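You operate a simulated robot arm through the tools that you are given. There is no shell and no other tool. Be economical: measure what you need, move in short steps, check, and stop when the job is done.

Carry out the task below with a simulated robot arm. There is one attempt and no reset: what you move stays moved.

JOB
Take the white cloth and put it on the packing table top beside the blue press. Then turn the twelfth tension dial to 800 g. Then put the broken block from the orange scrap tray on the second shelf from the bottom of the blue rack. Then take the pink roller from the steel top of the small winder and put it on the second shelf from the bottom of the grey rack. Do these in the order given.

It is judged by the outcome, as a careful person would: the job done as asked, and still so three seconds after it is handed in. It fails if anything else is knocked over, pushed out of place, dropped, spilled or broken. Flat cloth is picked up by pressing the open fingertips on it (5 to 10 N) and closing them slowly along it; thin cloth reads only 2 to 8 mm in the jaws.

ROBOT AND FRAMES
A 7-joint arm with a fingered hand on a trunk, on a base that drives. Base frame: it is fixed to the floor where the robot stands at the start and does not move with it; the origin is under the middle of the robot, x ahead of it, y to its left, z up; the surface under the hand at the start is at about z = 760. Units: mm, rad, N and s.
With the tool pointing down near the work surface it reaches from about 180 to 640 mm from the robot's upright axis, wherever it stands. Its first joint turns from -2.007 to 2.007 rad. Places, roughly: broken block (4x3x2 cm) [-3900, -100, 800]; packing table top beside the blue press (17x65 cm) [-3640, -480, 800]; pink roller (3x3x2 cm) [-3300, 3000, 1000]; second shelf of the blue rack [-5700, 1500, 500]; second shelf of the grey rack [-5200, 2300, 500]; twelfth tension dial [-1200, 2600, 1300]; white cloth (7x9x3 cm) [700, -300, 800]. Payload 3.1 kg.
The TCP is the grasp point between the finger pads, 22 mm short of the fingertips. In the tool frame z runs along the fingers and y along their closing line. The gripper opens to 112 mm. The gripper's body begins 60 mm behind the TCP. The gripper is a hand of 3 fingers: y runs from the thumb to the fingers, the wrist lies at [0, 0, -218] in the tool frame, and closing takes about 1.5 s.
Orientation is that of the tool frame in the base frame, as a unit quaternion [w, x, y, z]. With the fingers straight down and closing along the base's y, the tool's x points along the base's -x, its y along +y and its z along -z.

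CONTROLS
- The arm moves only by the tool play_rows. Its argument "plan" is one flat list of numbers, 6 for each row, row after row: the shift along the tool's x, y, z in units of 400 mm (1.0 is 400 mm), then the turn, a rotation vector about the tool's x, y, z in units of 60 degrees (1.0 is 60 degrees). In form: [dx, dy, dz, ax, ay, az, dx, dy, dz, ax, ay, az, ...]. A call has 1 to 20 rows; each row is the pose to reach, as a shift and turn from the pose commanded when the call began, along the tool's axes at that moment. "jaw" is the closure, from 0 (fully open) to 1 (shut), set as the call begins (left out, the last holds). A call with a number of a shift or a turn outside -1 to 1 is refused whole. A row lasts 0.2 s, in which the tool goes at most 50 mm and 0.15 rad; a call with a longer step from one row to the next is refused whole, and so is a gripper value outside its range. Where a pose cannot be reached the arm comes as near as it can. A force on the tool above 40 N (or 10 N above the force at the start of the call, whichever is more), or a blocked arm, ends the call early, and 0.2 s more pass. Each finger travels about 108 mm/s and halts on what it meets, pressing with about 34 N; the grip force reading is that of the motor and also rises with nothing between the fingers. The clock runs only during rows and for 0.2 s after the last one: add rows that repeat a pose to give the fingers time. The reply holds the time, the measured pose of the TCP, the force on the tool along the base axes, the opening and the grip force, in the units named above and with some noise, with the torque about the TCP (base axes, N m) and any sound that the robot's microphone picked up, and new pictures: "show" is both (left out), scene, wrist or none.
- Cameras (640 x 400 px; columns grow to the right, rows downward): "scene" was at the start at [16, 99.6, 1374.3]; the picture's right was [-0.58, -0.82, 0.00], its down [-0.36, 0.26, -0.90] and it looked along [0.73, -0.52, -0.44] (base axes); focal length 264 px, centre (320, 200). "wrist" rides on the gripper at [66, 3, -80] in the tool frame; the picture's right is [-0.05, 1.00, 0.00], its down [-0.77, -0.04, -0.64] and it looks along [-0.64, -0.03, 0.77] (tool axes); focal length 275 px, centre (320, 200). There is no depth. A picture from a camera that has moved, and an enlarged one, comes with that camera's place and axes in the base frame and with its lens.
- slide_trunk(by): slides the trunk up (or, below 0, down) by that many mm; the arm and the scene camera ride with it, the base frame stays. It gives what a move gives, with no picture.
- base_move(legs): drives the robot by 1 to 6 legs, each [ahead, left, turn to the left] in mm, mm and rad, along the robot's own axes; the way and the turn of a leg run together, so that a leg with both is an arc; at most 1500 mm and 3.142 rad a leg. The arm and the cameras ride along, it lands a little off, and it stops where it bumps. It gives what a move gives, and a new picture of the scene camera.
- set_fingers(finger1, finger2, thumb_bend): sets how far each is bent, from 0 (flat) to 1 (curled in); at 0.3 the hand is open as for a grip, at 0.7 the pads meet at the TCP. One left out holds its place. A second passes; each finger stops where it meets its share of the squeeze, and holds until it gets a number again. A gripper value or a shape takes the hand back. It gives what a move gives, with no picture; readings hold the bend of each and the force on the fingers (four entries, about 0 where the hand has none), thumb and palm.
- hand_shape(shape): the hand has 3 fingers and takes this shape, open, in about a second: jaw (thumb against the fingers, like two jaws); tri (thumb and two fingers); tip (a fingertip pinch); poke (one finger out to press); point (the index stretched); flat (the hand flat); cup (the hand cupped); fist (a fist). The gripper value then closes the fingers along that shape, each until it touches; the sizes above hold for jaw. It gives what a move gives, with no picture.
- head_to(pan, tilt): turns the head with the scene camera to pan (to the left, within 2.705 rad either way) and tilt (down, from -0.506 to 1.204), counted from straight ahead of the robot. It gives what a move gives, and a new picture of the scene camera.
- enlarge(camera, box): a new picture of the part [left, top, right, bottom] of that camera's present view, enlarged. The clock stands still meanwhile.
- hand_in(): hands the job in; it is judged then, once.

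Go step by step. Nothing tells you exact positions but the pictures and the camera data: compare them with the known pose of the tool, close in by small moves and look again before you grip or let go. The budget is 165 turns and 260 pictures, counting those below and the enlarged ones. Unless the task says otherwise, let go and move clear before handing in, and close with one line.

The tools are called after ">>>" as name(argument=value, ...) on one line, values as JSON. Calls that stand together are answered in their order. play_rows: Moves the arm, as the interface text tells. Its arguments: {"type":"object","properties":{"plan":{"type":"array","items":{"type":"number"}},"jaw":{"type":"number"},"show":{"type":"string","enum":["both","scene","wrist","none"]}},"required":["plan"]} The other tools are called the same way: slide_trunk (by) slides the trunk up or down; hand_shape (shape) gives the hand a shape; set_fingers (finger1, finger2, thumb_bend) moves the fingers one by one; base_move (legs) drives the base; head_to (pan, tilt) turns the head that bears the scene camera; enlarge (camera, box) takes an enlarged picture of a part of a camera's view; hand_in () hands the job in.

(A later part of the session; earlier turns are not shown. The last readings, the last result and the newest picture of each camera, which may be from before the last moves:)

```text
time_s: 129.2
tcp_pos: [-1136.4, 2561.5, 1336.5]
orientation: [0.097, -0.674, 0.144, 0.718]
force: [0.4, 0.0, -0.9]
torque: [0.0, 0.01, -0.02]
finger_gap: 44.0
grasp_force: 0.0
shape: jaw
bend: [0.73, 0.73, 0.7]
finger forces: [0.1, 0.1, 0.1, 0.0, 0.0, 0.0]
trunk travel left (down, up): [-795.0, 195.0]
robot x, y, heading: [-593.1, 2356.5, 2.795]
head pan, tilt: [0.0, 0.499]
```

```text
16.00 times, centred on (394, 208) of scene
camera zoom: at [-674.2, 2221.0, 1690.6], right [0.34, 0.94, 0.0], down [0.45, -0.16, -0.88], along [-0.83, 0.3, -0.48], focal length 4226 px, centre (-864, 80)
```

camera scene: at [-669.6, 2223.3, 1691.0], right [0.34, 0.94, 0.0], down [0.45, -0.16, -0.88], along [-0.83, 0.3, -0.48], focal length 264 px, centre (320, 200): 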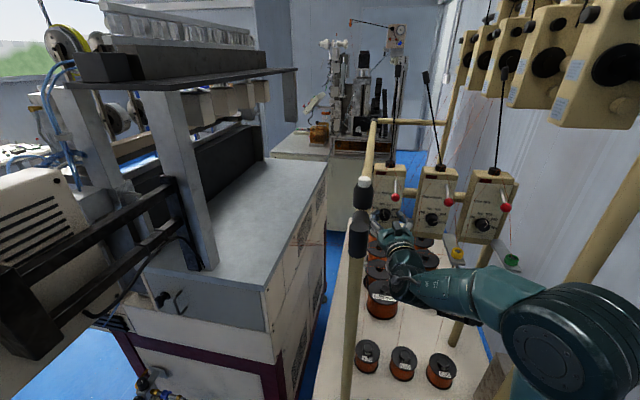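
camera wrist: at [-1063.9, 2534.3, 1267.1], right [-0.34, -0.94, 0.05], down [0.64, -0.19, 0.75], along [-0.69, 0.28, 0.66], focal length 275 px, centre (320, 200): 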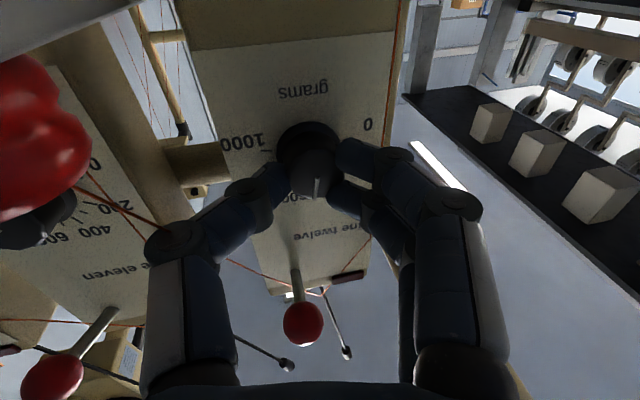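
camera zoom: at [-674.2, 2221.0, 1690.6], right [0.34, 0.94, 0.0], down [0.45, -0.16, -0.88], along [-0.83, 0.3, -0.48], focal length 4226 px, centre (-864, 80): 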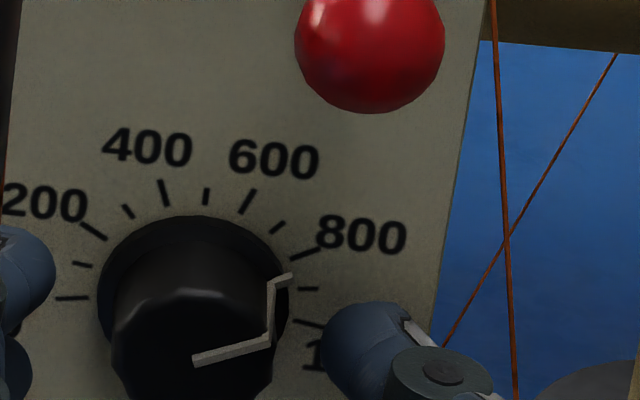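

A precise affine fit of the ticks shows the pointer at about 65.5°, overshot by about 5.5°; it was at 59.4° before. I'll grip and turn back by about 6°.

>>> play_rows(plan=[0, 0, 0, 0, 0, 0, 0, 0, 0, 0, 0, 0, 0, 0, 0, 0, 0, 0, 0, 0, 0, 0, 0, 0, 0, 0, 0, 0, 0, 0, 0, 0, 0, 0, 0.009, -0.05, 0, 0, 0, 0, 0.018, -0.1, 0, 0, 0, 0, 0.018, -0.1], jaw=1.0, show="none")

>>> play_rows(plan=[0, 0, 0, 0, 0, 0, 0, 0, 0, 0, 0, 0, 0, 0, 0, 0, 0, 0, 0, 0, 0, 0, 0, 0, 0, 0, 0, 0, 0, 0], jaw=0.6, show="none")

>>> enlarge(camera="scene", box=[382, 200, 406, 215])

```text
time_s: 131.0
tcp_pos: [-1135.7, 2562.3, 1337.1]
orientation: [0.133, -0.687, 0.11, 0.706]
force: [-3.1, 0.8, 4.1]
torque: [0.01, 0.06, -0.07]
finger_gap: 16.8
grasp_force: 34.6
shape: jaw
bend: [0.72, 0.71, 0.7]
finger forces: [15.8, 16.5, 0.0, 0.1, 28.7, 0.1]
trunk travel left (down, up): [-795.0, 195.0]
robot x, y, heading: [-594.3, 2352.0, 2.796]
head pan, tilt: [0.0, 0.499]
```

```text
time_s: 132.2
tcp_pos: [-1136.0, 2562.2, 1336.8]
orientation: [0.134, -0.687, 0.111, 0.706]
force: [-0.4, -0.5, 0.2]
torque: [-0.01, -0.01, -0.02]
finger_gap: 44.1
grasp_force: 0.1
shape: jaw
bend: [0.73, 0.73, 0.7]
finger forces: [0.0, 0.0, 0.1, 0.1, 0.0, 0.0]
trunk travel left (down, up): [-795.0, 195.0]
robot x, y, heading: [-592.4, 2354.9, 2.8]
head pan, tilt: [0.0, 0.499]
```

```text
16.00 times, centred on (394, 208) of scene
camera zoom: at [-674.3, 2220.9, 1690.6], right [0.34, 0.94, 0.0], down [0.45, -0.16, -0.88], along [-0.83, 0.3, -0.48], focal length 4226 px, centre (-864, 80)
```

zoom: 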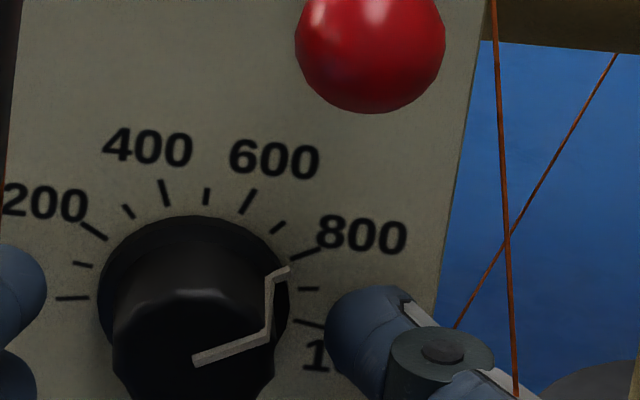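

The pointer now reads about 60°, which is 800 g. I'll withdraw the hand and verify from further back.

>>> play_rows(plan=[0, 0, -0.05, 0, 0, 0, 0, 0, -0.15, 0, 0, 0, 0, 0, -0.25, 0, 0, 0, 0, 0, -0.35, 0, 0, 0], show="none")

>>> base_move(legs=[[-200, 0, 0], [-250, 60, 0]])

>>> enlarge(camera="scene", box=[320, 130, 480, 230])

```text
time_s: 133.2
tcp_pos: [-1002.3, 2514.6, 1332.9]
orientation: [0.134, -0.686, 0.111, 0.706]
force: [0.2, -0.7, 0.5]
torque: [-0.01, 0.01, -0.01]
finger_gap: 44.5
grasp_force: 0.0
shape: jaw
bend: [0.73, 0.73, 0.7]
finger forces: [0.0, 0.0, 0.0, 0.0, 0.0, 0.0]
trunk travel left (down, up): [-795.0, 195.0]
robot x, y, heading: [-592.4, 2347.8, 2.798]
head pan, tilt: [0.0, 0.499]
```

```text
time_s: 134.1
tcp_pos: [-990.3, 2488.6, 1332.9]
orientation: [0.126, -0.688, 0.103, 0.708]
force: [0.2, 0.6, -0.7]
torque: [0.0, -0.02, -0.04]
finger_gap: 44.5
grasp_force: 0.1
shape: jaw
bend: [0.73, 0.73, 0.7]
finger forces: [0.0, 0.1, 0.0, 0.1, 0.1, 0.0]
trunk travel left (down, up): [-795.0, 195.0]
robot x, y, heading: [-577.9, 2338.6, 2.818]
head pan, tilt: [0.0, 0.499]
stopped in leg 1: the robot was blocked; the commanded pose is now the measured one
camera scene: at [-652.2, 2202.8, 1690.5], right [0.32, 0.95, 0.0], down [0.45, -0.15, -0.88], along [-0.83, 0.28, -0.48], focal length 264 px, centre (320, 200)
```

scene: 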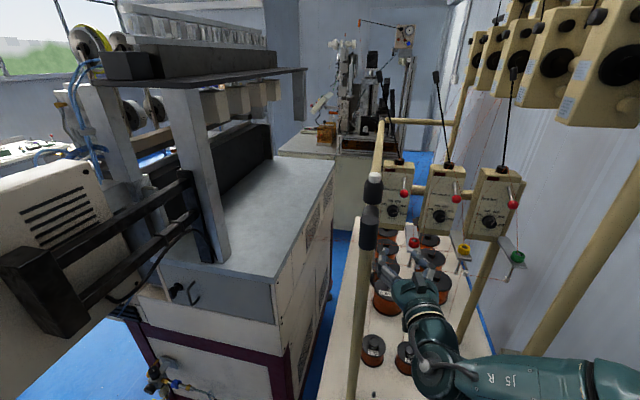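

```text
4.00 times, centred on (400, 180) of scene
camera zoom: at [-652.2, 2202.8, 1690.5], right [0.32, 0.95, 0.0], down [0.45, -0.15, -0.88], along [-0.83, 0.28, -0.48], focal length 1056 px, centre (0, 280)
```

zoom: 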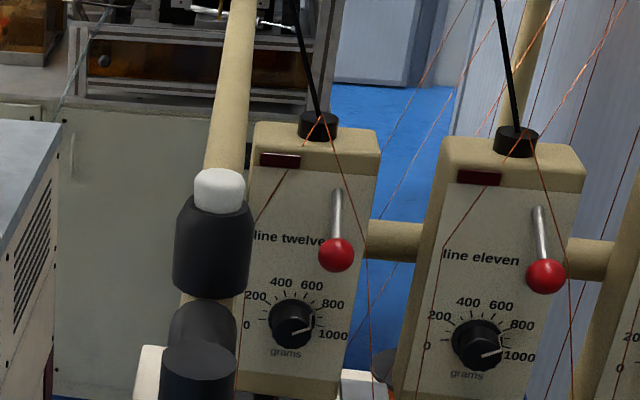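

The dial reads 800. The base caught something at its right rear, probably the compressor, when backing along its heading. I'll shift the hand right, clear of the post, and back out straight away from the panel as I came in.

>>> play_rows(plan=[0, -0.04, -0.02, 0, 0, 0, 0, -0.075, -0.04, 0, 0, 0, 0, -0.075, -0.06, 0, 0, 0], jaw=0.8, show="none")

>>> base_move(legs=[[-98, 24, 0], [-98, 24, 0]])

```text
time_s: 134.9
tcp_pos: [-959.5, 2513.4, 1331.4]
orientation: [0.126, -0.688, 0.103, 0.707]
force: [0.5, -0.9, 0.1]
torque: [0.0, 0.02, 0.02]
finger_gap: 22.7
grasp_force: 0.1
shape: jaw
bend: [0.73, 0.73, 0.7]
finger forces: [0.0, 0.0, 0.0, 0.1, 0.0, 0.0]
trunk travel left (down, up): [-795.0, 195.0]
robot x, y, heading: [-576.7, 2340.6, 2.817]
head pan, tilt: [0.0, 0.499]
```

```text
time_s: 136.8
tcp_pos: [-788.3, 2404.4, 1332.1]
orientation: [0.126, -0.688, 0.104, 0.707]
force: [0.6, 0.2, -0.7]
torque: [-0.01, 0.0, 0.01]
finger_gap: 22.9
grasp_force: 0.0
shape: jaw
bend: [0.73, 0.73, 0.7]
finger forces: [0.0, 0.0, 0.0, 0.1, 0.0, 0.0]
trunk travel left (down, up): [-795.0, 195.0]
robot x, y, heading: [-406.3, 2232.8, 2.816]
head pan, tilt: [0.0, 0.499]
camera scene: at [-484.4, 2097.1, 1690.6], right [0.32, 0.95, 0.0], down [0.45, -0.15, -0.88], along [-0.83, 0.28, -0.48], focal length 264 px, centre (320, 200)
```

scene: 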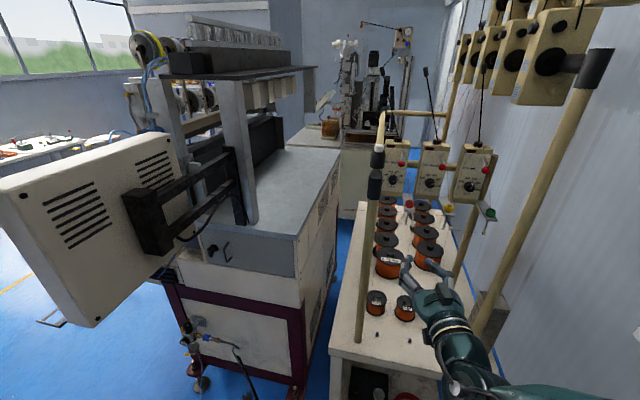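

I'm clear. I'll back into open floor, restore the hand to pointing down, lower the trunk, and drive to the orange tray end of the packing table.

>>> base_move(legs=[[-234, 354, 0], [0, 0, 1.373]])

>>> play_rows(plan=[0, 0, 0, 0, 0.125, 0.0, 0, 0, 0, 0, 0.25, 0, 0, 0, 0, 0, 0.375, 0, 0, 0, 0, 0, 0.5, 0, 0, 0, 0, 0, 0.625, 0, 0, 0, 0, 0, 0.75, 0], jaw=0.0, show="none")

>>> play_rows(plan=[0, 0, 0, 0, 0.125, 0.0, 0, 0, 0, 0, 0.25, 0, 0, 0, 0, 0, 0.375, 0, 0, 0, 0, 0, 0.5, 0, 0, 0, 0, 0, 0.625, 0, 0, 0, 0, 0, 0.75, 0], show="none")

>>> slide_trunk(by=-320)

```text
time_s: 142.8
tcp_pos: [-543.1, 1484.7, 1332.2]
orientation: [-0.348, -0.599, -0.354, 0.628]
force: [-0.5, -0.5, 0.8]
torque: [0.02, -0.02, 0.0]
finger_gap: 22.9
grasp_force: 0.1
shape: jaw
bend: [0.73, 0.73, 0.7]
finger forces: [0.0, 0.1, 0.0, 0.1, 0.1, 0.1]
trunk travel left (down, up): [-795.0, 195.0]
robot x, y, heading: [-296.1, 1825.0, -2.101]
head pan, tilt: [0.0, 0.499]
camera scene: at [-179.9, 1718.6, 1690.6], right [-0.86, 0.51, 0.0], down [0.24, 0.41, -0.88], along [-0.44, -0.76, -0.48], focal length 264 px, centre (320, 200)
```

scene: 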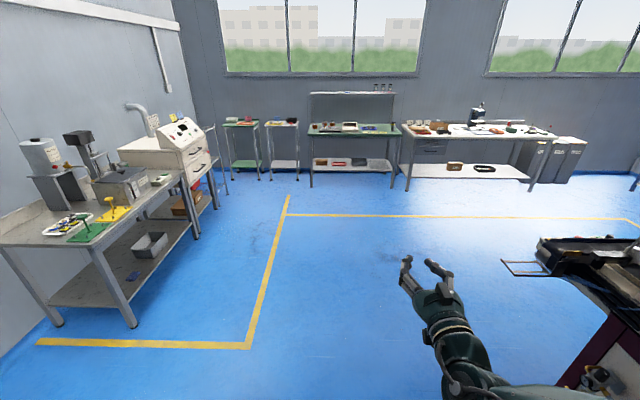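

```text
time_s: 144.2
tcp_pos: [-543.4, 1482.2, 1332.2]
orientation: [0.186, 0.794, 0.461, -0.351]
force: [-0.4, -0.2, -0.5]
torque: [0.02, 0.0, -0.01]
finger_gap: 111.9
grasp_force: 0.1
shape: jaw
bend: [0.3, 0.3, 0.3]
finger forces: [0.0, 0.0, 0.0, 0.0, 0.1, 0.1]
trunk travel left (down, up): [-795.0, 195.0]
robot x, y, heading: [-297.1, 1819.9, -2.099]
head pan, tilt: [0.0, 0.499]
```

```text
time_s: 145.6
tcp_pos: [-543.0, 1483.4, 1331.6]
orientation: [-0.005, 0.867, 0.498, -0.019]
force: [0.1, -0.4, 0.8]
torque: [0.03, -0.03, 0.01]
finger_gap: 111.7
grasp_force: 0.0
shape: jaw
bend: [0.3, 0.3, 0.3]
finger forces: [0.1, 0.1, 0.1, 0.0, 0.0, 0.0]
trunk travel left (down, up): [-795.0, 195.0]
robot x, y, heading: [-295.7, 1826.1, -2.102]
head pan, tilt: [0.0, 0.499]
```

```text
time_s: 148.8
tcp_pos: [-543.7, 1483.7, 1012.9]
orientation: [-0.005, 0.868, 0.497, -0.021]
force: [-0.8, -0.2, -0.8]
torque: [-0.02, 0.0, 0.01]
finger_gap: 111.6
grasp_force: 0.1
shape: jaw
bend: [0.3, 0.3, 0.3]
finger forces: [0.0, 0.1, 0.0, 0.0, 0.0, 0.1]
trunk travel left (down, up): [-475.0, 515.0]
robot x, y, heading: [-299.4, 1821.9, -2.096]
head pan, tilt: [0.0, 0.499]
```

The tool points down and the way ahead is clear, so I'll drive to the tray.

>>> base_move(legs=[[1500, 0, 0], [600, -1080, 0], [640, -1079, 0.0]])

```text
time_s: 168.0
tcp_pos: [-3781.1, 160.9, 1012.1]
orientation: [-0.003, 0.868, 0.496, -0.02]
force: [-0.1, 0.1, 0.2]
torque: [0.0, -0.01, 0.0]
finger_gap: 111.9
grasp_force: 0.1
shape: jaw
bend: [0.3, 0.3, 0.3]
finger forces: [0.0, 0.0, 0.0, 0.1, 0.0, 0.0]
trunk travel left (down, up): [-475.0, 515.0]
robot x, y, heading: [-3532.3, 498.5, -2.105]
head pan, tilt: [0.0, 0.499]
camera scene: at [-3416.1, 394.3, 1370.6], right [-0.86, 0.51, 0.0], down [0.24, 0.41, -0.88], along [-0.44, -0.76, -0.48], focal length 264 px, centre (320, 200)
```

scene: 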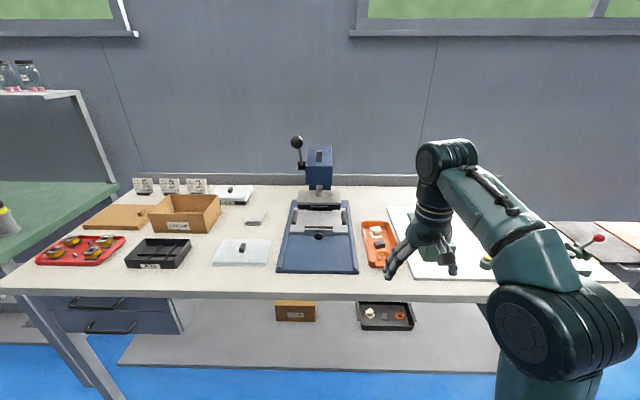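

I see the cloth still in place left of the press, and the orange tray right of the press mat at about [-3970, -145]. I'll move closer to look into it.

>>> base_move(legs=[[230, -50, 0.01]])

>>> enlarge(camera="wrist", box=[0, 0, 640, 400])

>>> enlarge(camera="scene", box=[300, 180, 500, 320])

```text
time_s: 169.7
tcp_pos: [-3936.0, -16.2, 1011.9]
orientation: [-0.004, 0.866, 0.5, -0.021]
force: [-0.9, -0.4, 0.4]
torque: [-0.01, 0.02, 0.0]
finger_gap: 112.0
grasp_force: 0.0
shape: jaw
bend: [0.3, 0.3, 0.3]
finger forces: [0.1, 0.0, 0.1, 0.0, 0.0, 0.0]
trunk travel left (down, up): [-475.0, 515.0]
robot x, y, heading: [-3691.5, 326.7, -2.09]
head pan, tilt: [0.0, 0.499]
camera scene: at [-3574.4, 220.4, 1370.6], right [-0.87, 0.5, 0.0], down [0.24, 0.42, -0.88], along [-0.44, -0.76, -0.48], focal length 264 px, centre (320, 200)
```

scene: 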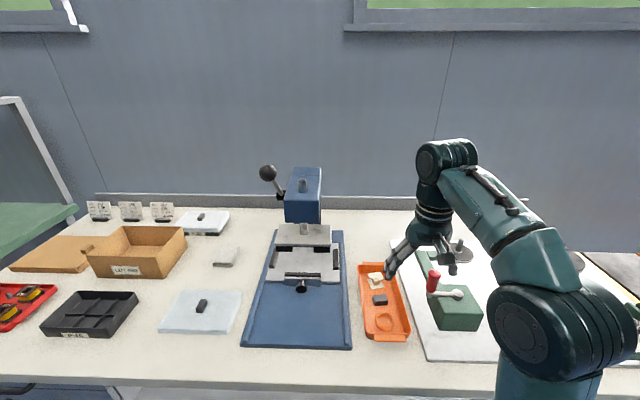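

```text
1.00 times, centred on (320, 200) of wrist (not enlarged: the box is as wide or as high as the picture)
camera zoom: at [-3898.0, 42.1, 1089.6], right [0.84, -0.54, -0.03], down [-0.39, -0.64, 0.66], along [-0.37, -0.55, -0.75], focal length 275 px, centre (320, 200)
```

zoom: 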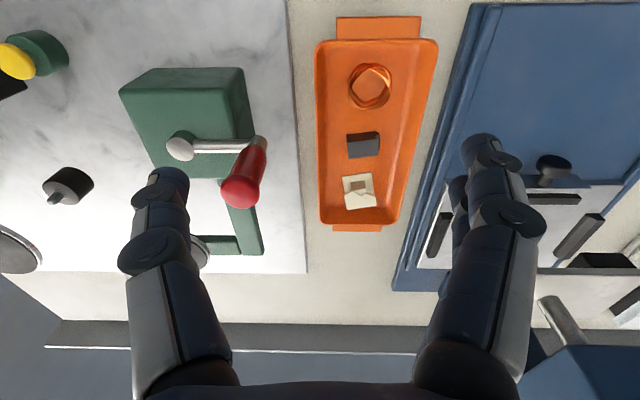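

```text
2.86 times, centred on (400, 250) of scene
camera zoom: at [-3574.4, 220.4, 1370.6], right [-0.87, 0.5, 0.0], down [0.24, 0.42, -0.88], along [-0.44, -0.76, -0.48], focal length 755 px, centre (91, 57)
```

zoom: 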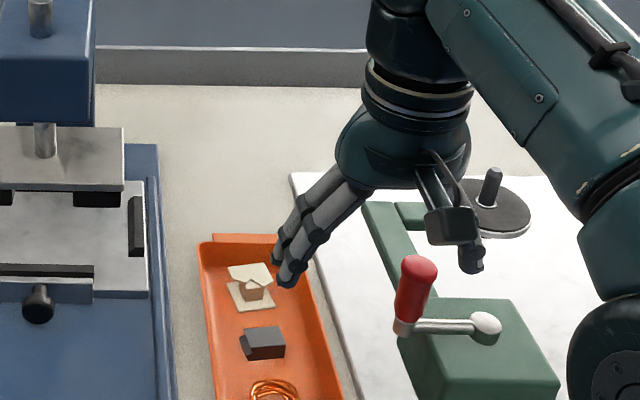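

The grey chipped block in the middle of the tray is the target, at about [-3946, -109]. I'll enlarge it for shape and angle.

>>> enlarge(camera="wrist", box=[310, 90, 430, 220])

```text
3.08 times, centred on (370, 155) of wrist
camera zoom: at [-3898.0, 42.1, 1089.6], right [0.84, -0.54, -0.03], down [-0.39, -0.64, 0.66], along [-0.37, -0.55, -0.75], focal length 847 px, centre (166, 338)
```

zoom: 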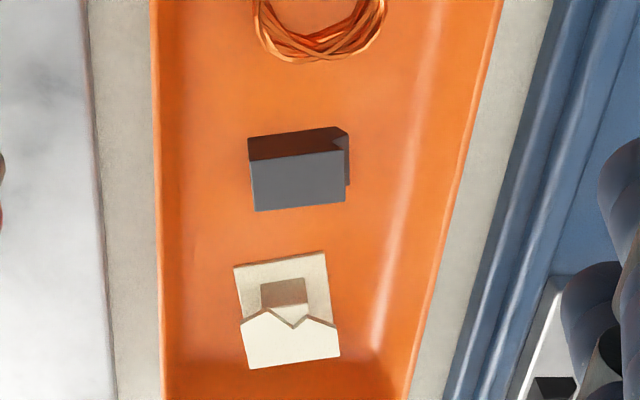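

There are two candidates, the grey block with a notch and a white jagged piece. I'll move the camera closer before choosing.

>>> play_rows(plan=[0, 0, 0.1, 0, 0, 0, 0, 0, 0.2, 0, 0, 0, -0.02, 0, 0.25, 0, 0, 0], show="wrist")

>>> enlarge(camera="wrist", box=[310, 70, 470, 230])

>>> enlarge(camera="scene", box=[350, 255, 420, 345])

```text
time_s: 170.5
tcp_pos: [-3942.2, -24.1, 911.3]
orientation: [-0.004, 0.866, 0.499, -0.021]
force: [-0.6, -0.2, 0.7]
torque: [-0.02, 0.0, 0.0]
finger_gap: 111.7
grasp_force: 0.1
shape: jaw
bend: [0.3, 0.3, 0.3]
finger forces: [0.1, 0.0, 0.0, 0.0, 0.0, 0.0]
trunk travel left (down, up): [-475.0, 515.0]
robot x, y, heading: [-3693.5, 326.3, -2.093]
head pan, tilt: [0.0, 0.499]
camera wrist: at [-3905.1, 34.2, 989.3], right [0.84, -0.54, -0.03], down [-0.39, -0.64, 0.66], along [-0.37, -0.55, -0.75], focal length 275 px, centre (320, 200)
```

wrist: 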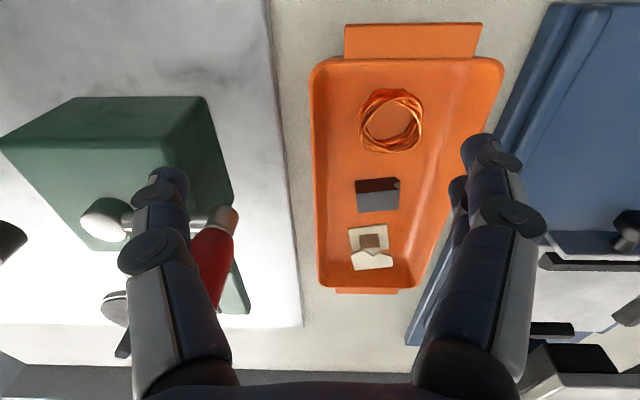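

```text
2.50 times, centred on (390, 150) of wrist
camera zoom: at [-3905.1, 34.2, 989.3], right [0.84, -0.54, -0.03], down [-0.39, -0.64, 0.66], along [-0.37, -0.55, -0.75], focal length 688 px, centre (145, 325)
```

zoom: 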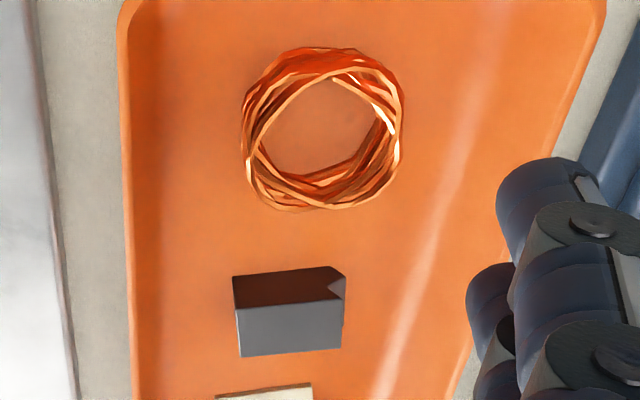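

```text
4.44 times, centred on (385, 300) of scene
camera zoom: at [-3573.9, 220.7, 1370.6], right [-0.87, 0.5, 0.0], down [0.24, 0.42, -0.88], along [-0.44, -0.76, -0.48], focal length 1174 px, centre (31, -244)
```

zoom: 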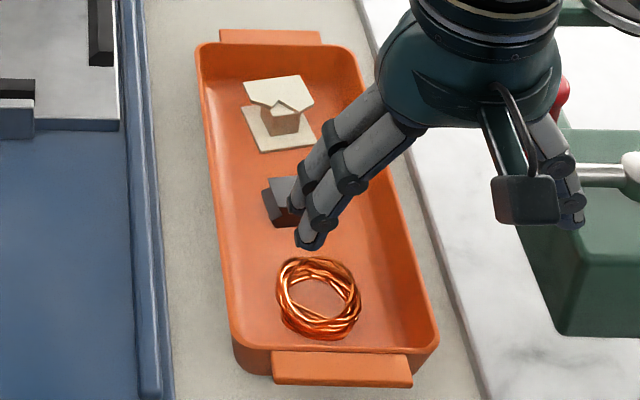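

The white piece is a broken bobbin, and the grey notched piece is the broken block, centred near [-3948, -114] with its long side nearly along my closing line. I'll hover over it with the jaw at about a 48 mm gap.

>>> play_rows(plan=[-0.05, 0.025, 0, 0, 0, -0.02, -0.1, 0.05, 0, 0, 0, -0.04, -0.15, 0.075, 0, 0, 0, -0.06, -0.2, 0.1, 0, 0, 0, -0.08, -0.2, 0.1, 0.05, 0, 0, -0.08, -0.2, 0.1, 0.1, 0, 0, -0.08], jaw=0.57, show="both")

```text
time_s: 171.9
tcp_pos: [-3951.4, -115.2, 872.6]
orientation: [-0.005, 0.844, 0.536, -0.02]
force: [-0.8, 0.3, -0.1]
torque: [-0.01, -0.01, 0.0]
finger_gap: 48.9
grasp_force: 0.1
shape: jaw
bend: [0.73, 0.73, 0.7]
finger forces: [0.0, 0.0, 0.0, 0.1, 0.0, 0.0]
trunk travel left (down, up): [-475.0, 515.0]
robot x, y, heading: [-3692.1, 324.3, -2.09]
head pan, tilt: [0.0, 0.499]
camera scene: at [-3573.8, 220.8, 1370.6], right [-0.87, 0.5, 0.0], down [0.24, 0.42, -0.88], along [-0.44, -0.76, -0.48], focal length 264 px, centre (320, 200)
camera wrist: at [-3917.4, -53.8, 951.6], right [0.88, -0.47, -0.03], down [-0.33, -0.67, 0.66], along [-0.33, -0.57, -0.75], focal length 275 px, centre (320, 200)
```

scene: 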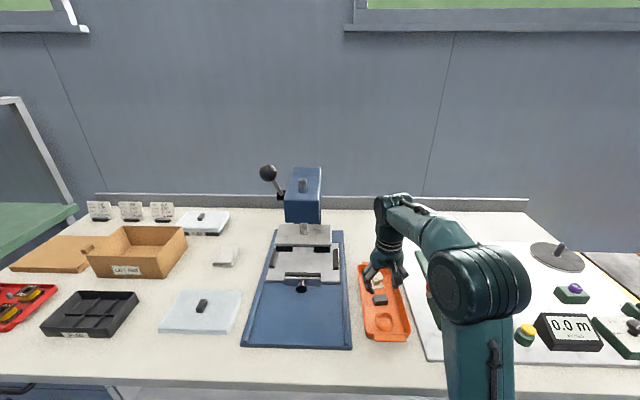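
wrist: 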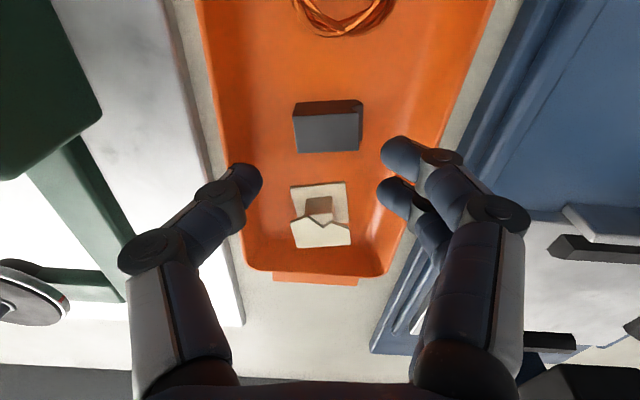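

The alignment is good and the tray walls leave room. I'll make a small correction and descend to just above the tray floor.

>>> play_rows(plan=[0.009, 0.007, 0.03, 0, 0, 0, 0.009, 0.007, 0.07, 0, 0, 0, 0.009, 0.007, 0.095, 0, 0, 0], show="wrist")

```text
time_s: 172.7
tcp_pos: [-3949.3, -113.2, 836.2]
orientation: [-0.005, 0.844, 0.536, -0.02]
force: [-0.5, 0.5, 0.6]
torque: [-0.02, 0.02, -0.03]
finger_gap: 48.8
grasp_force: 0.0
shape: jaw
bend: [0.73, 0.73, 0.7]
finger forces: [0.0, 0.1, 0.1, 0.0, 0.0, 0.1]
trunk travel left (down, up): [-475.0, 515.0]
robot x, y, heading: [-3694.6, 325.6, -2.093]
head pan, tilt: [0.0, 0.499]
camera wrist: at [-3915.3, -52.1, 913.3], right [0.88, -0.47, -0.03], down [-0.33, -0.67, 0.66], along [-0.33, -0.57, -0.75], focal length 275 px, centre (320, 200)
```

wrist: 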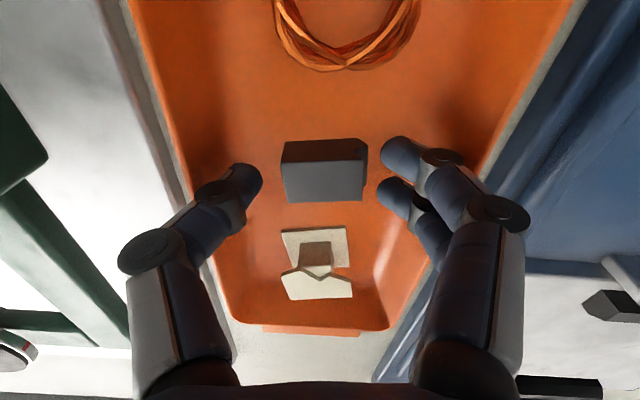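

The block is centred between the thumb and fingers. I'll lower 5 mm more and close.

>>> play_rows(plan=[0, 0, 0.006, 0, 0, 0, 0, 0, 0.012, 0, 0, 0], show="none")

>>> play_rows(plan=[0, 0, 0, 0, 0, 0, 0, 0, 0, 0, 0, 0, 0, 0, 0, 0, 0, 0, 0, 0, 0, 0, 0, 0, 0, 0, 0, 0, 0, 0], jaw=0.95, show="wrist")

```text
time_s: 173.3
tcp_pos: [-3948.8, -113.5, 831.0]
orientation: [-0.004, 0.844, 0.536, -0.021]
force: [0.3, 0.7, 0.5]
torque: [0.0, 0.02, -0.01]
finger_gap: 48.8
grasp_force: 0.0
shape: jaw
bend: [0.73, 0.73, 0.7]
finger forces: [0.0, 0.1, 0.1, 0.0, 0.0, 0.0]
trunk travel left (down, up): [-475.0, 515.0]
robot x, y, heading: [-3688.4, 324.8, -2.092]
head pan, tilt: [0.0, 0.499]
```

```text
time_s: 174.5
tcp_pos: [-3948.4, -113.7, 830.9]
orientation: [-0.005, 0.844, 0.536, -0.021]
force: [1.1, -0.3, 2.0]
torque: [0.0, -0.05, 0.03]
finger_gap: 29.5
grasp_force: 34.3
shape: jaw
bend: [0.73, 0.73, 0.7]
finger forces: [14.8, 14.8, 0.0, 0.0, 30.7, 0.0]
trunk travel left (down, up): [-475.0, 515.0]
robot x, y, heading: [-3693.2, 322.3, -2.096]
head pan, tilt: [0.0, 0.499]
camera wrist: at [-3915.0, -51.6, 908.8], right [0.88, -0.47, -0.03], down [-0.33, -0.67, 0.66], along [-0.33, -0.57, -0.75], focal length 275 px, centre (320, 200)
```

wrist: 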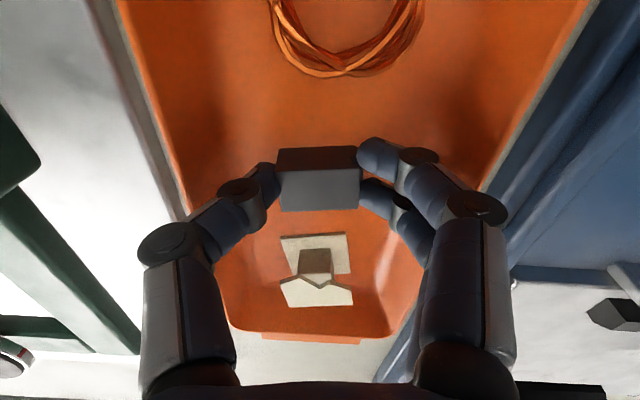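

The block is gripped at 29.5 mm. I'll lift it straight out and retract.

>>> play_rows(plan=[0, 0, -0.04, 0, 0, 0, 0, 0, -0.12, 0, 0, 0, 0, 0, -0.22, 0, 0, 0, 0, 0, -0.32, 0, 0, 0, 0, 0, -0.42, 0, 0, 0, 0.1, 0, -0.45, 0, 0, 0.03, 0.2, 0, -0.45, 0, 0, 0.06, 0.3, 0, -0.45, 0, 0, 0.08], show="both")

```text
time_s: 176.3
tcp_pos: [-3889.1, -0.1, 1008.5]
orientation: [-0.004, 0.866, 0.5, -0.021]
force: [1.0, 0.3, 0.5]
torque: [0.01, 0.01, 0.0]
finger_gap: 28.9
grasp_force: 34.2
shape: jaw
bend: [0.73, 0.73, 0.7]
finger forces: [14.7, 14.6, 0.0, 0.0, 30.5, 0.0]
trunk travel left (down, up): [-475.0, 515.0]
robot x, y, heading: [-3690.8, 323.4, -2.095]
head pan, tilt: [0.0, 0.499]
camera scene: at [-3573.5, 221.8, 1370.7], right [-0.87, 0.5, 0.0], down [0.24, 0.41, -0.88], along [-0.44, -0.76, -0.48], focal length 264 px, centre (320, 200)
camera wrist: at [-3850.7, 57.7, 1085.7], right [0.84, -0.54, -0.03], down [-0.39, -0.64, 0.66], along [-0.37, -0.55, -0.75], focal length 275 px, centre (320, 200)
```

scene: 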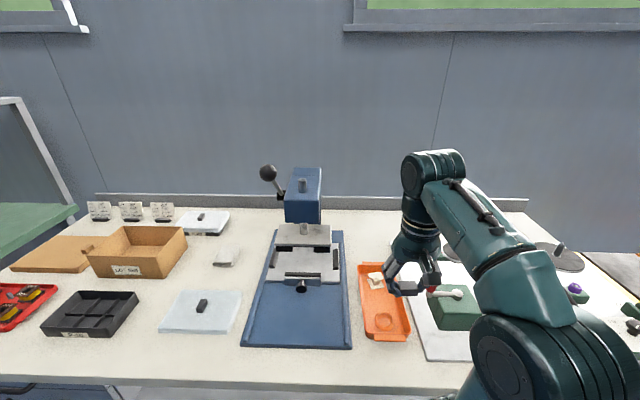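
wrist: 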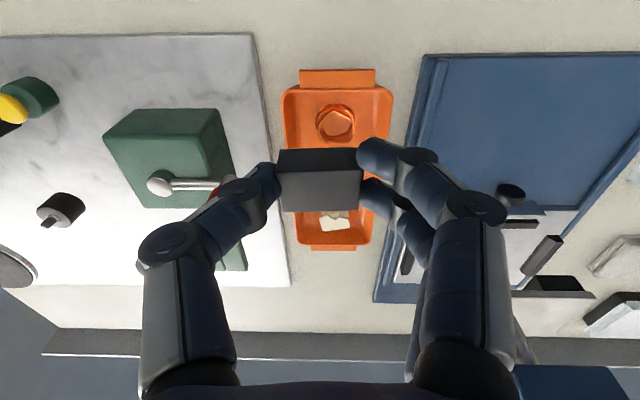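

Block in hand. I'll back off, turn to face the racks on the far wall, drive part of the way and look.

>>> base_move(legs=[[-500, 0, 0], [0, 0, -1.571], [1240, 150, 0]])

```text
time_s: 188.9
tcp_pos: [-4916.1, 1416.7, 1007.8]
orientation: [-0.018, 0.967, -0.253, -0.012]
force: [-0.1, 0.4, -0.1]
torque: [-0.01, -0.03, 0.01]
finger_gap: 28.7
grasp_force: 34.0
shape: jaw
bend: [0.73, 0.73, 0.7]
finger forces: [13.3, 15.1, 0.0, 0.0, 30.4, 0.1]
trunk travel left (down, up): [-475.0, 515.0]
robot x, y, heading: [-4588.8, 1222.0, 2.633]
head pan, tilt: [0.0, 0.499]
camera scene: at [-4690.2, 1104.9, 1370.6], right [0.49, 0.87, 0.0], down [0.42, -0.23, -0.88], along [-0.77, 0.43, -0.48], focal length 264 px, centre (320, 200)
```

scene: 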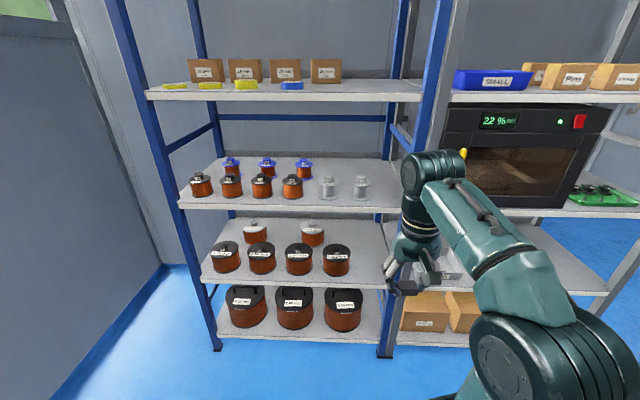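

I see the blue rack. Its second shelf has four spools in front and a clear space at the right end, at about l=-1140, near [-5370, 1780, 500]. I'll lower the trunk, pitch the hand 30° forward, and move closer in line with it.

>>> slide_trunk(by=-310)

>>> play_rows(plan=[0, 0, 0.03, 0, -0.125, 0, 0, 0, 0.06, 0, -0.25, 0, 0, 0, 0.09, 0, -0.375, 0, 0, 0, 0.12, 0, -0.5, 0], show="none")

>>> base_move(legs=[[0, 0, -0.015], [280, -86, 0]])

>>> enlarge(camera="wrist", box=[0, 0, 640, 400])

```text
time_s: 192.0
tcp_pos: [-4916.8, 1417.4, 697.6]
orientation: [-0.017, 0.967, -0.254, -0.011]
force: [-0.2, 0.4, -0.5]
torque: [-0.01, 0.0, 0.01]
finger_gap: 28.7
grasp_force: 34.2
shape: jaw
bend: [0.73, 0.73, 0.7]
finger forces: [13.2, 15.1, 0.0, 0.0, 30.4, 0.1]
trunk travel left (down, up): [-165.0, 825.0]
robot x, y, heading: [-4594.9, 1223.1, 2.634]
head pan, tilt: [0.0, 0.499]
```

```text
time_s: 193.0
tcp_pos: [-4919.0, 1418.3, 649.3]
orientation: [-0.081, 0.931, -0.24, -0.262]
force: [-0.4, -0.7, -0.3]
torque: [-0.02, 0.01, 0.01]
finger_gap: 25.4
grasp_force: 34.0
shape: jaw
bend: [0.76, 0.73, 0.71]
finger forces: [10.6, 19.4, 0.0, 0.0, 28.2, 0.0]
trunk travel left (down, up): [-165.0, 825.0]
robot x, y, heading: [-4589.1, 1223.3, 2.629]
head pan, tilt: [0.0, 0.499]
```

```text
time_s: 195.3
tcp_pos: [-5113.0, 1636.6, 650.2]
orientation: [-0.085, 0.929, -0.247, -0.261]
force: [-0.6, -0.3, -0.8]
torque: [0.01, -0.03, 0.01]
finger_gap: 25.4
grasp_force: 33.9
shape: jaw
bend: [0.76, 0.73, 0.71]
finger forces: [10.6, 19.4, 0.0, 0.0, 28.1, 0.1]
trunk travel left (down, up): [-165.0, 825.0]
robot x, y, heading: [-4788.2, 1436.8, 2.621]
head pan, tilt: [0.0, 0.499]
camera scene: at [-4888.9, 1320.1, 1060.6], right [0.5, 0.87, 0.0], down [0.41, -0.24, -0.88], along [-0.76, 0.44, -0.48], focal length 264 px, centre (320, 200)
```

scene: 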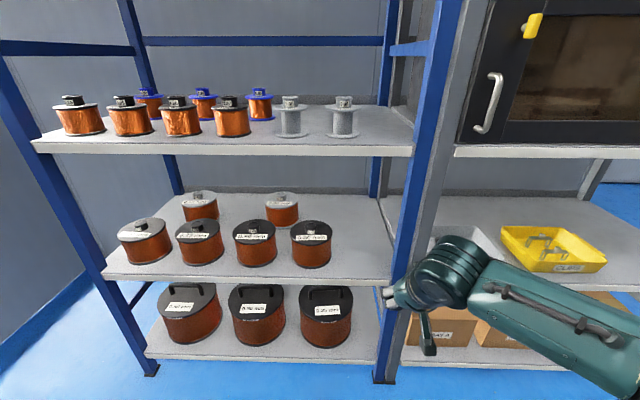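

```text
1.00 times, centred on (320, 200) of wrist (not enlarged: the box is as wide or as high as the picture)
camera zoom: at [-5030.0, 1585.1, 682.7], right [-0.54, -0.84, 0.0], down [-0.27, 0.17, 0.95], along [-0.8, 0.51, -0.32], focal length 275 px, centre (320, 200)
```

zoom: 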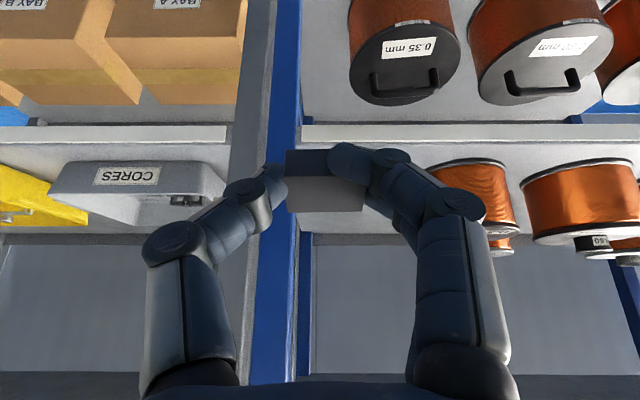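

The spot between the fourth spool and the right post is about 160 mm wide, centred at l≈-1187. I'll align the base and then reach in over the shelf.

>>> base_move(legs=[[130, 48, -0.003]])

>>> play_rows(plan=[-0.1, 0, 0.058, 0, 0, 0, -0.2, 0, 0.116, 0, 0, 0, -0.3, 0, 0.174, 0, 0, 0, -0.28, 0, 0.22, 0, 0, 0, -0.25, 0, 0.28, 0, 0, 0], show="both")

```text
time_s: 196.7
tcp_pos: [-5249.3, 1661.4, 649.6]
orientation: [-0.084, 0.929, -0.248, -0.261]
force: [0.7, 0.5, -0.6]
torque: [0.03, 0.0, 0.01]
finger_gap: 25.4
grasp_force: 33.6
shape: jaw
bend: [0.76, 0.73, 0.71]
finger forces: [10.7, 19.4, 0.1, 0.0, 28.1, 0.1]
trunk travel left (down, up): [-165.0, 825.0]
robot x, y, heading: [-4926.0, 1462.2, 2.617]
head pan, tilt: [0.0, 0.499]
camera scene: at [-5026.6, 1344.6, 1060.6], right [0.5, 0.86, 0.0], down [0.41, -0.24, -0.88], along [-0.76, 0.44, -0.48], focal length 264 px, centre (320, 200)
```

scene: 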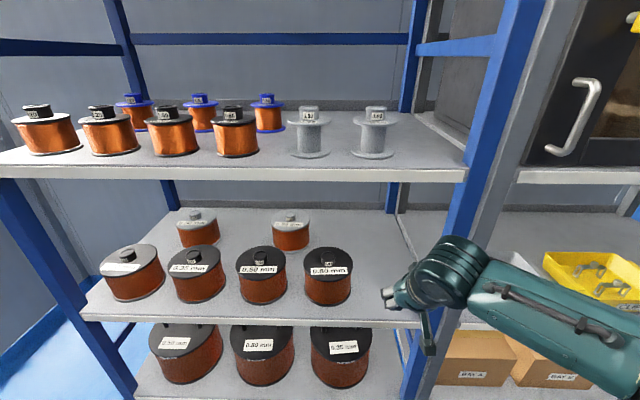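

```text
time_s: 197.9
tcp_pos: [-5374.0, 1736.3, 607.8]
orientation: [-0.085, 0.929, -0.247, -0.261]
force: [0.0, -0.3, -0.7]
torque: [-0.02, 0.0, 0.02]
finger_gap: 25.3
grasp_force: 33.7
shape: jaw
bend: [0.76, 0.73, 0.71]
finger forces: [10.0, 19.6, 0.0, 0.0, 28.0, 0.1]
trunk travel left (down, up): [-165.0, 825.0]
robot x, y, heading: [-4925.6, 1462.6, 2.614]
head pan, tilt: [0.0, 0.499]
camera scene: at [-5026.7, 1344.6, 1060.6], right [0.5, 0.86, 0.0], down [0.41, -0.24, -0.88], along [-0.76, 0.44, -0.48], focal length 264 px, centre (320, 200)
camera wrist: at [-5290.9, 1684.3, 640.6], right [-0.54, -0.84, 0.0], down [-0.27, 0.17, 0.95], along [-0.8, 0.51, -0.32], focal length 275 px, centre (320, 200)
```

scene: 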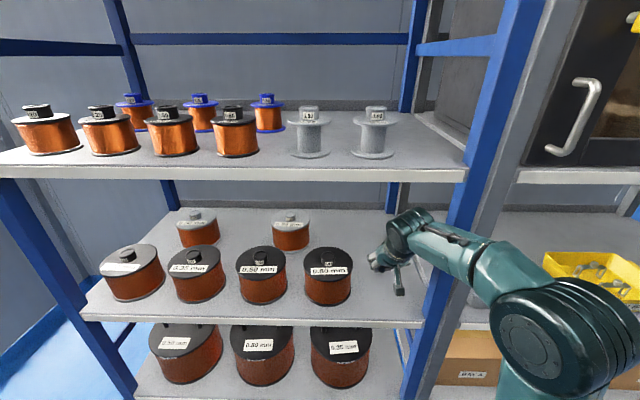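
wrist: 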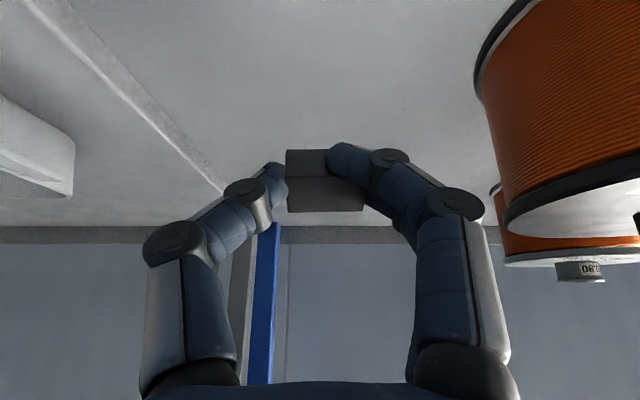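

The block is over the free spot on the second shelf. I'll lower to near contact and then slowly.

>>> play_rows(plan=[0.03, 0, 0.05, 0, 0, 0, 0.06, 0, 0.1, 0, 0, 0, 0.08, 0, 0.139, 0, 0, 0, 0.083, 0, 0.144, 0, 0, 0, 0.086, 0, 0.149, 0, 0, 0, 0.089, 0, 0.154, 0, 0, 0, 0.092, 0, 0.159, 0, 0, 0, 0.095, 0, 0.164, 0, 0, 0], show="both")

```text
time_s: 199.3
tcp_pos: [-5376.6, 1739.7, 541.6]
orientation: [-0.084, 0.927, -0.247, -0.271]
force: [2.4, 3.2, 19.2]
torque: [-0.1, 0.1, -0.02]
finger_gap: 25.9
grasp_force: 34.3
shape: jaw
bend: [0.79, 0.73, 0.72]
finger forces: [21.4, 24.1, 0.0, 0.0, 29.2, 0.0]
trunk travel left (down, up): [-165.0, 825.0]
robot x, y, heading: [-4929.3, 1457.6, 2.611]
head pan, tilt: [0.0, 0.499]
stopped in row 7: the force on the tool passed its limit at 42 N (the readings are from after the stop); the commanded pose is now the measured one
camera scene: at [-5024.7, 1343.9, 1060.6], right [0.5, 0.86, 0.0], down [0.41, -0.24, -0.88], along [-0.76, 0.44, -0.48], focal length 264 px, centre (320, 200)
camera wrist: at [-5292.7, 1688.0, 572.7], right [-0.54, -0.84, 0.0], down [-0.25, 0.16, 0.95], along [-0.8, 0.51, -0.3], focal length 275 px, centre (320, 200)
```

scene: 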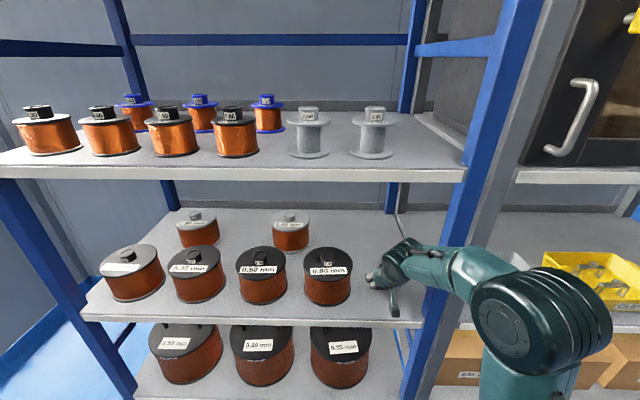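
wrist: 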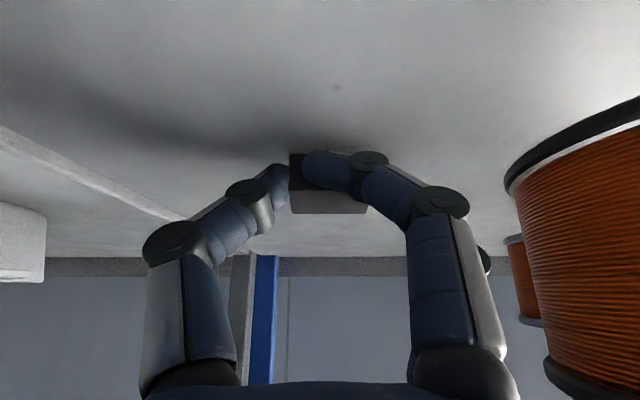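

It has contacted the shelf. I'll ease off slightly and open part way.

>>> play_rows(plan=[-0.003, 0, -0.005, 0, 0, 0, -0.003, 0, -0.005, 0, 0, 0], show="none")

>>> play_rows(plan=[0, 0, 0, 0, 0, 0, 0, 0, 0, 0, 0, 0, 0, 0, 0, 0, 0, 0, 0, 0, 0, 0, 0, 0], jaw=0.5, show="wrist")

```text
time_s: 199.9
tcp_pos: [-5375.3, 1739.7, 542.4]
orientation: [-0.085, 0.928, -0.247, -0.267]
force: [0.4, 3.9, 15.0]
torque: [-0.11, 0.16, 0.0]
finger_gap: 25.5
grasp_force: 33.7
shape: jaw
bend: [0.78, 0.73, 0.72]
finger forces: [20.3, 24.5, 0.0, 0.0, 28.1, 0.1]
trunk travel left (down, up): [-165.0, 825.0]
robot x, y, heading: [-4924.3, 1459.9, 2.612]
head pan, tilt: [0.0, 0.499]
```

```text
time_s: 200.9
tcp_pos: [-5375.0, 1739.3, 542.8]
orientation: [-0.085, 0.927, -0.248, -0.267]
force: [3.0, 3.6, 13.6]
torque: [-0.08, 0.0, 0.0]
finger_gap: 49.5
grasp_force: 0.1
shape: jaw
bend: [0.8, 0.73, 0.7]
finger forces: [13.8, 0.0, 0.1, 0.0, 0.0, 0.1]
trunk travel left (down, up): [-165.0, 825.0]
robot x, y, heading: [-4924.0, 1459.6, 2.614]
head pan, tilt: [0.0, 0.499]
camera wrist: at [-5292.1, 1687.5, 573.6], right [-0.54, -0.84, 0.0], down [-0.26, 0.17, 0.95], along [-0.8, 0.51, -0.31], focal length 275 px, centre (320, 200)
```

wrist: 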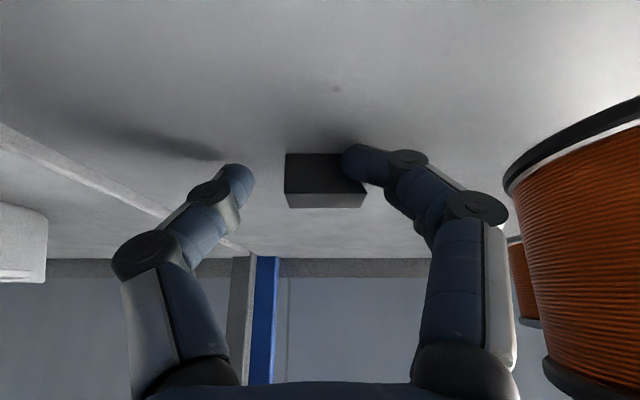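

The thumb is free, and one finger is pressing lightly on the shelf. I'll lift slightly, open a bit more, and look.

>>> play_rows(plan=[-0.006, -0.005, -0.011, 0, 0, 0, -0.012, -0.005, -0.022, 0, 0, 0, -0.012, -0.005, -0.022, 0, 0, 0], jaw=0.35, show="wrist")

```text
time_s: 201.7
tcp_pos: [-5374.7, 1739.3, 550.4]
orientation: [-0.084, 0.928, -0.246, -0.265]
force: [0.2, -0.4, 0.2]
torque: [-0.01, -0.02, -0.02]
finger_gap: 72.4
grasp_force: 0.0
shape: jaw
bend: [0.7, 0.7, 0.67]
finger forces: [0.1, 0.0, 0.0, 0.1, 0.0, 0.0]
trunk travel left (down, up): [-165.0, 825.0]
robot x, y, heading: [-4922.4, 1458.0, 2.618]
head pan, tilt: [0.0, 0.499]
camera wrist: at [-5291.7, 1688.6, 582.9], right [-0.54, -0.84, 0.0], down [-0.26, 0.17, 0.95], along [-0.8, 0.51, -0.31], focal length 275 px, centre (320, 200)
```

wrist: 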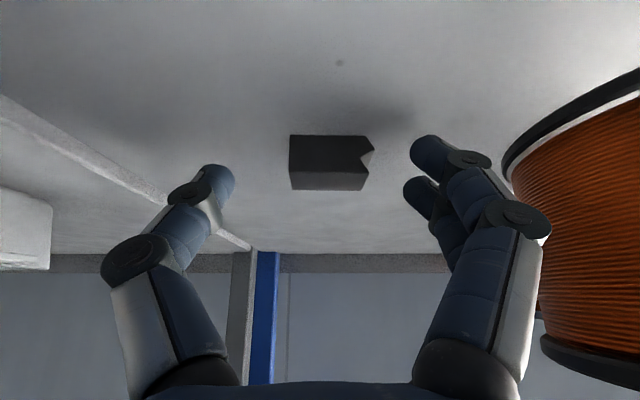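

The block rests freely on the shelf. I'll lift and back out of the rack.

>>> play_rows(plan=[-0.035, 0, -0.065, 0, 0, 0, -0.075, 0, -0.13, 0, 0, 0, 0.01, 0, -0.18, 0, 0, 0, 0.1, 0, -0.23, 0, 0, 0, 0.19, 0, -0.28, 0, 0, 0, 0.28, 0, -0.33, 0, 0, 0], show="scene")

>>> enlarge(camera="wrist", box=[200, 0, 520, 200])

```text
time_s: 203.1
tcp_pos: [-5231.0, 1656.1, 601.5]
orientation: [-0.085, 0.927, -0.248, -0.267]
force: [-0.3, 0.4, -0.8]
torque: [-0.01, 0.02, 0.01]
finger_gap: 72.7
grasp_force: 0.2
shape: jaw
bend: [0.7, 0.7, 0.67]
finger forces: [0.0, 0.0, 0.0, 0.0, 0.0, 0.0]
trunk travel left (down, up): [-165.0, 825.0]
robot x, y, heading: [-4921.4, 1462.0, 2.614]
head pan, tilt: [0.0, 0.499]
camera scene: at [-5026.9, 1344.8, 1060.6], right [0.5, 0.86, 0.0], down [0.41, -0.24, -0.88], along [-0.76, 0.44, -0.48], focal length 264 px, centre (320, 200)
```

scene: 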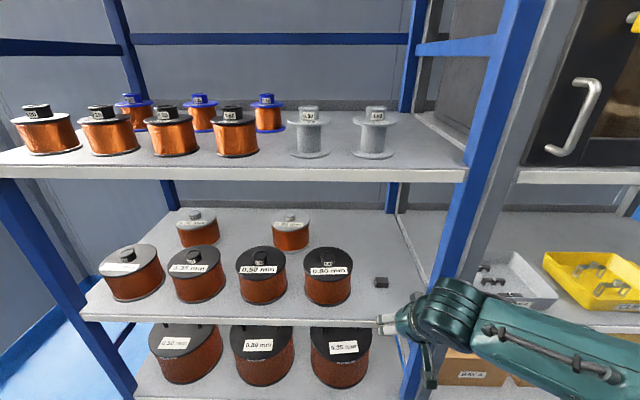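

```text
2.00 times, centred on (360, 100) of wrist
camera zoom: at [-5148.5, 1604.5, 633.4], right [-0.54, -0.84, 0.0], down [-0.26, 0.17, 0.95], along [-0.8, 0.51, -0.31], focal length 551 px, centre (240, 400)
```

zoom: 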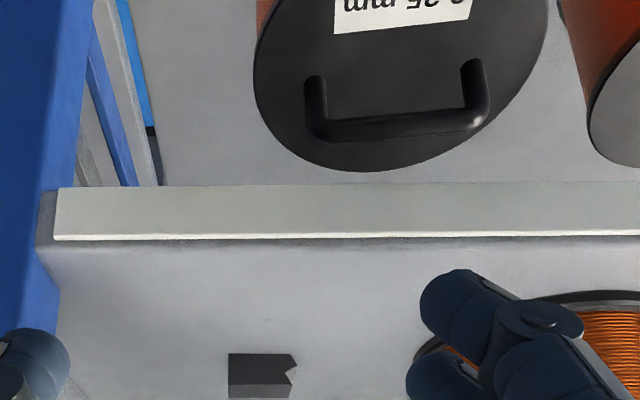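

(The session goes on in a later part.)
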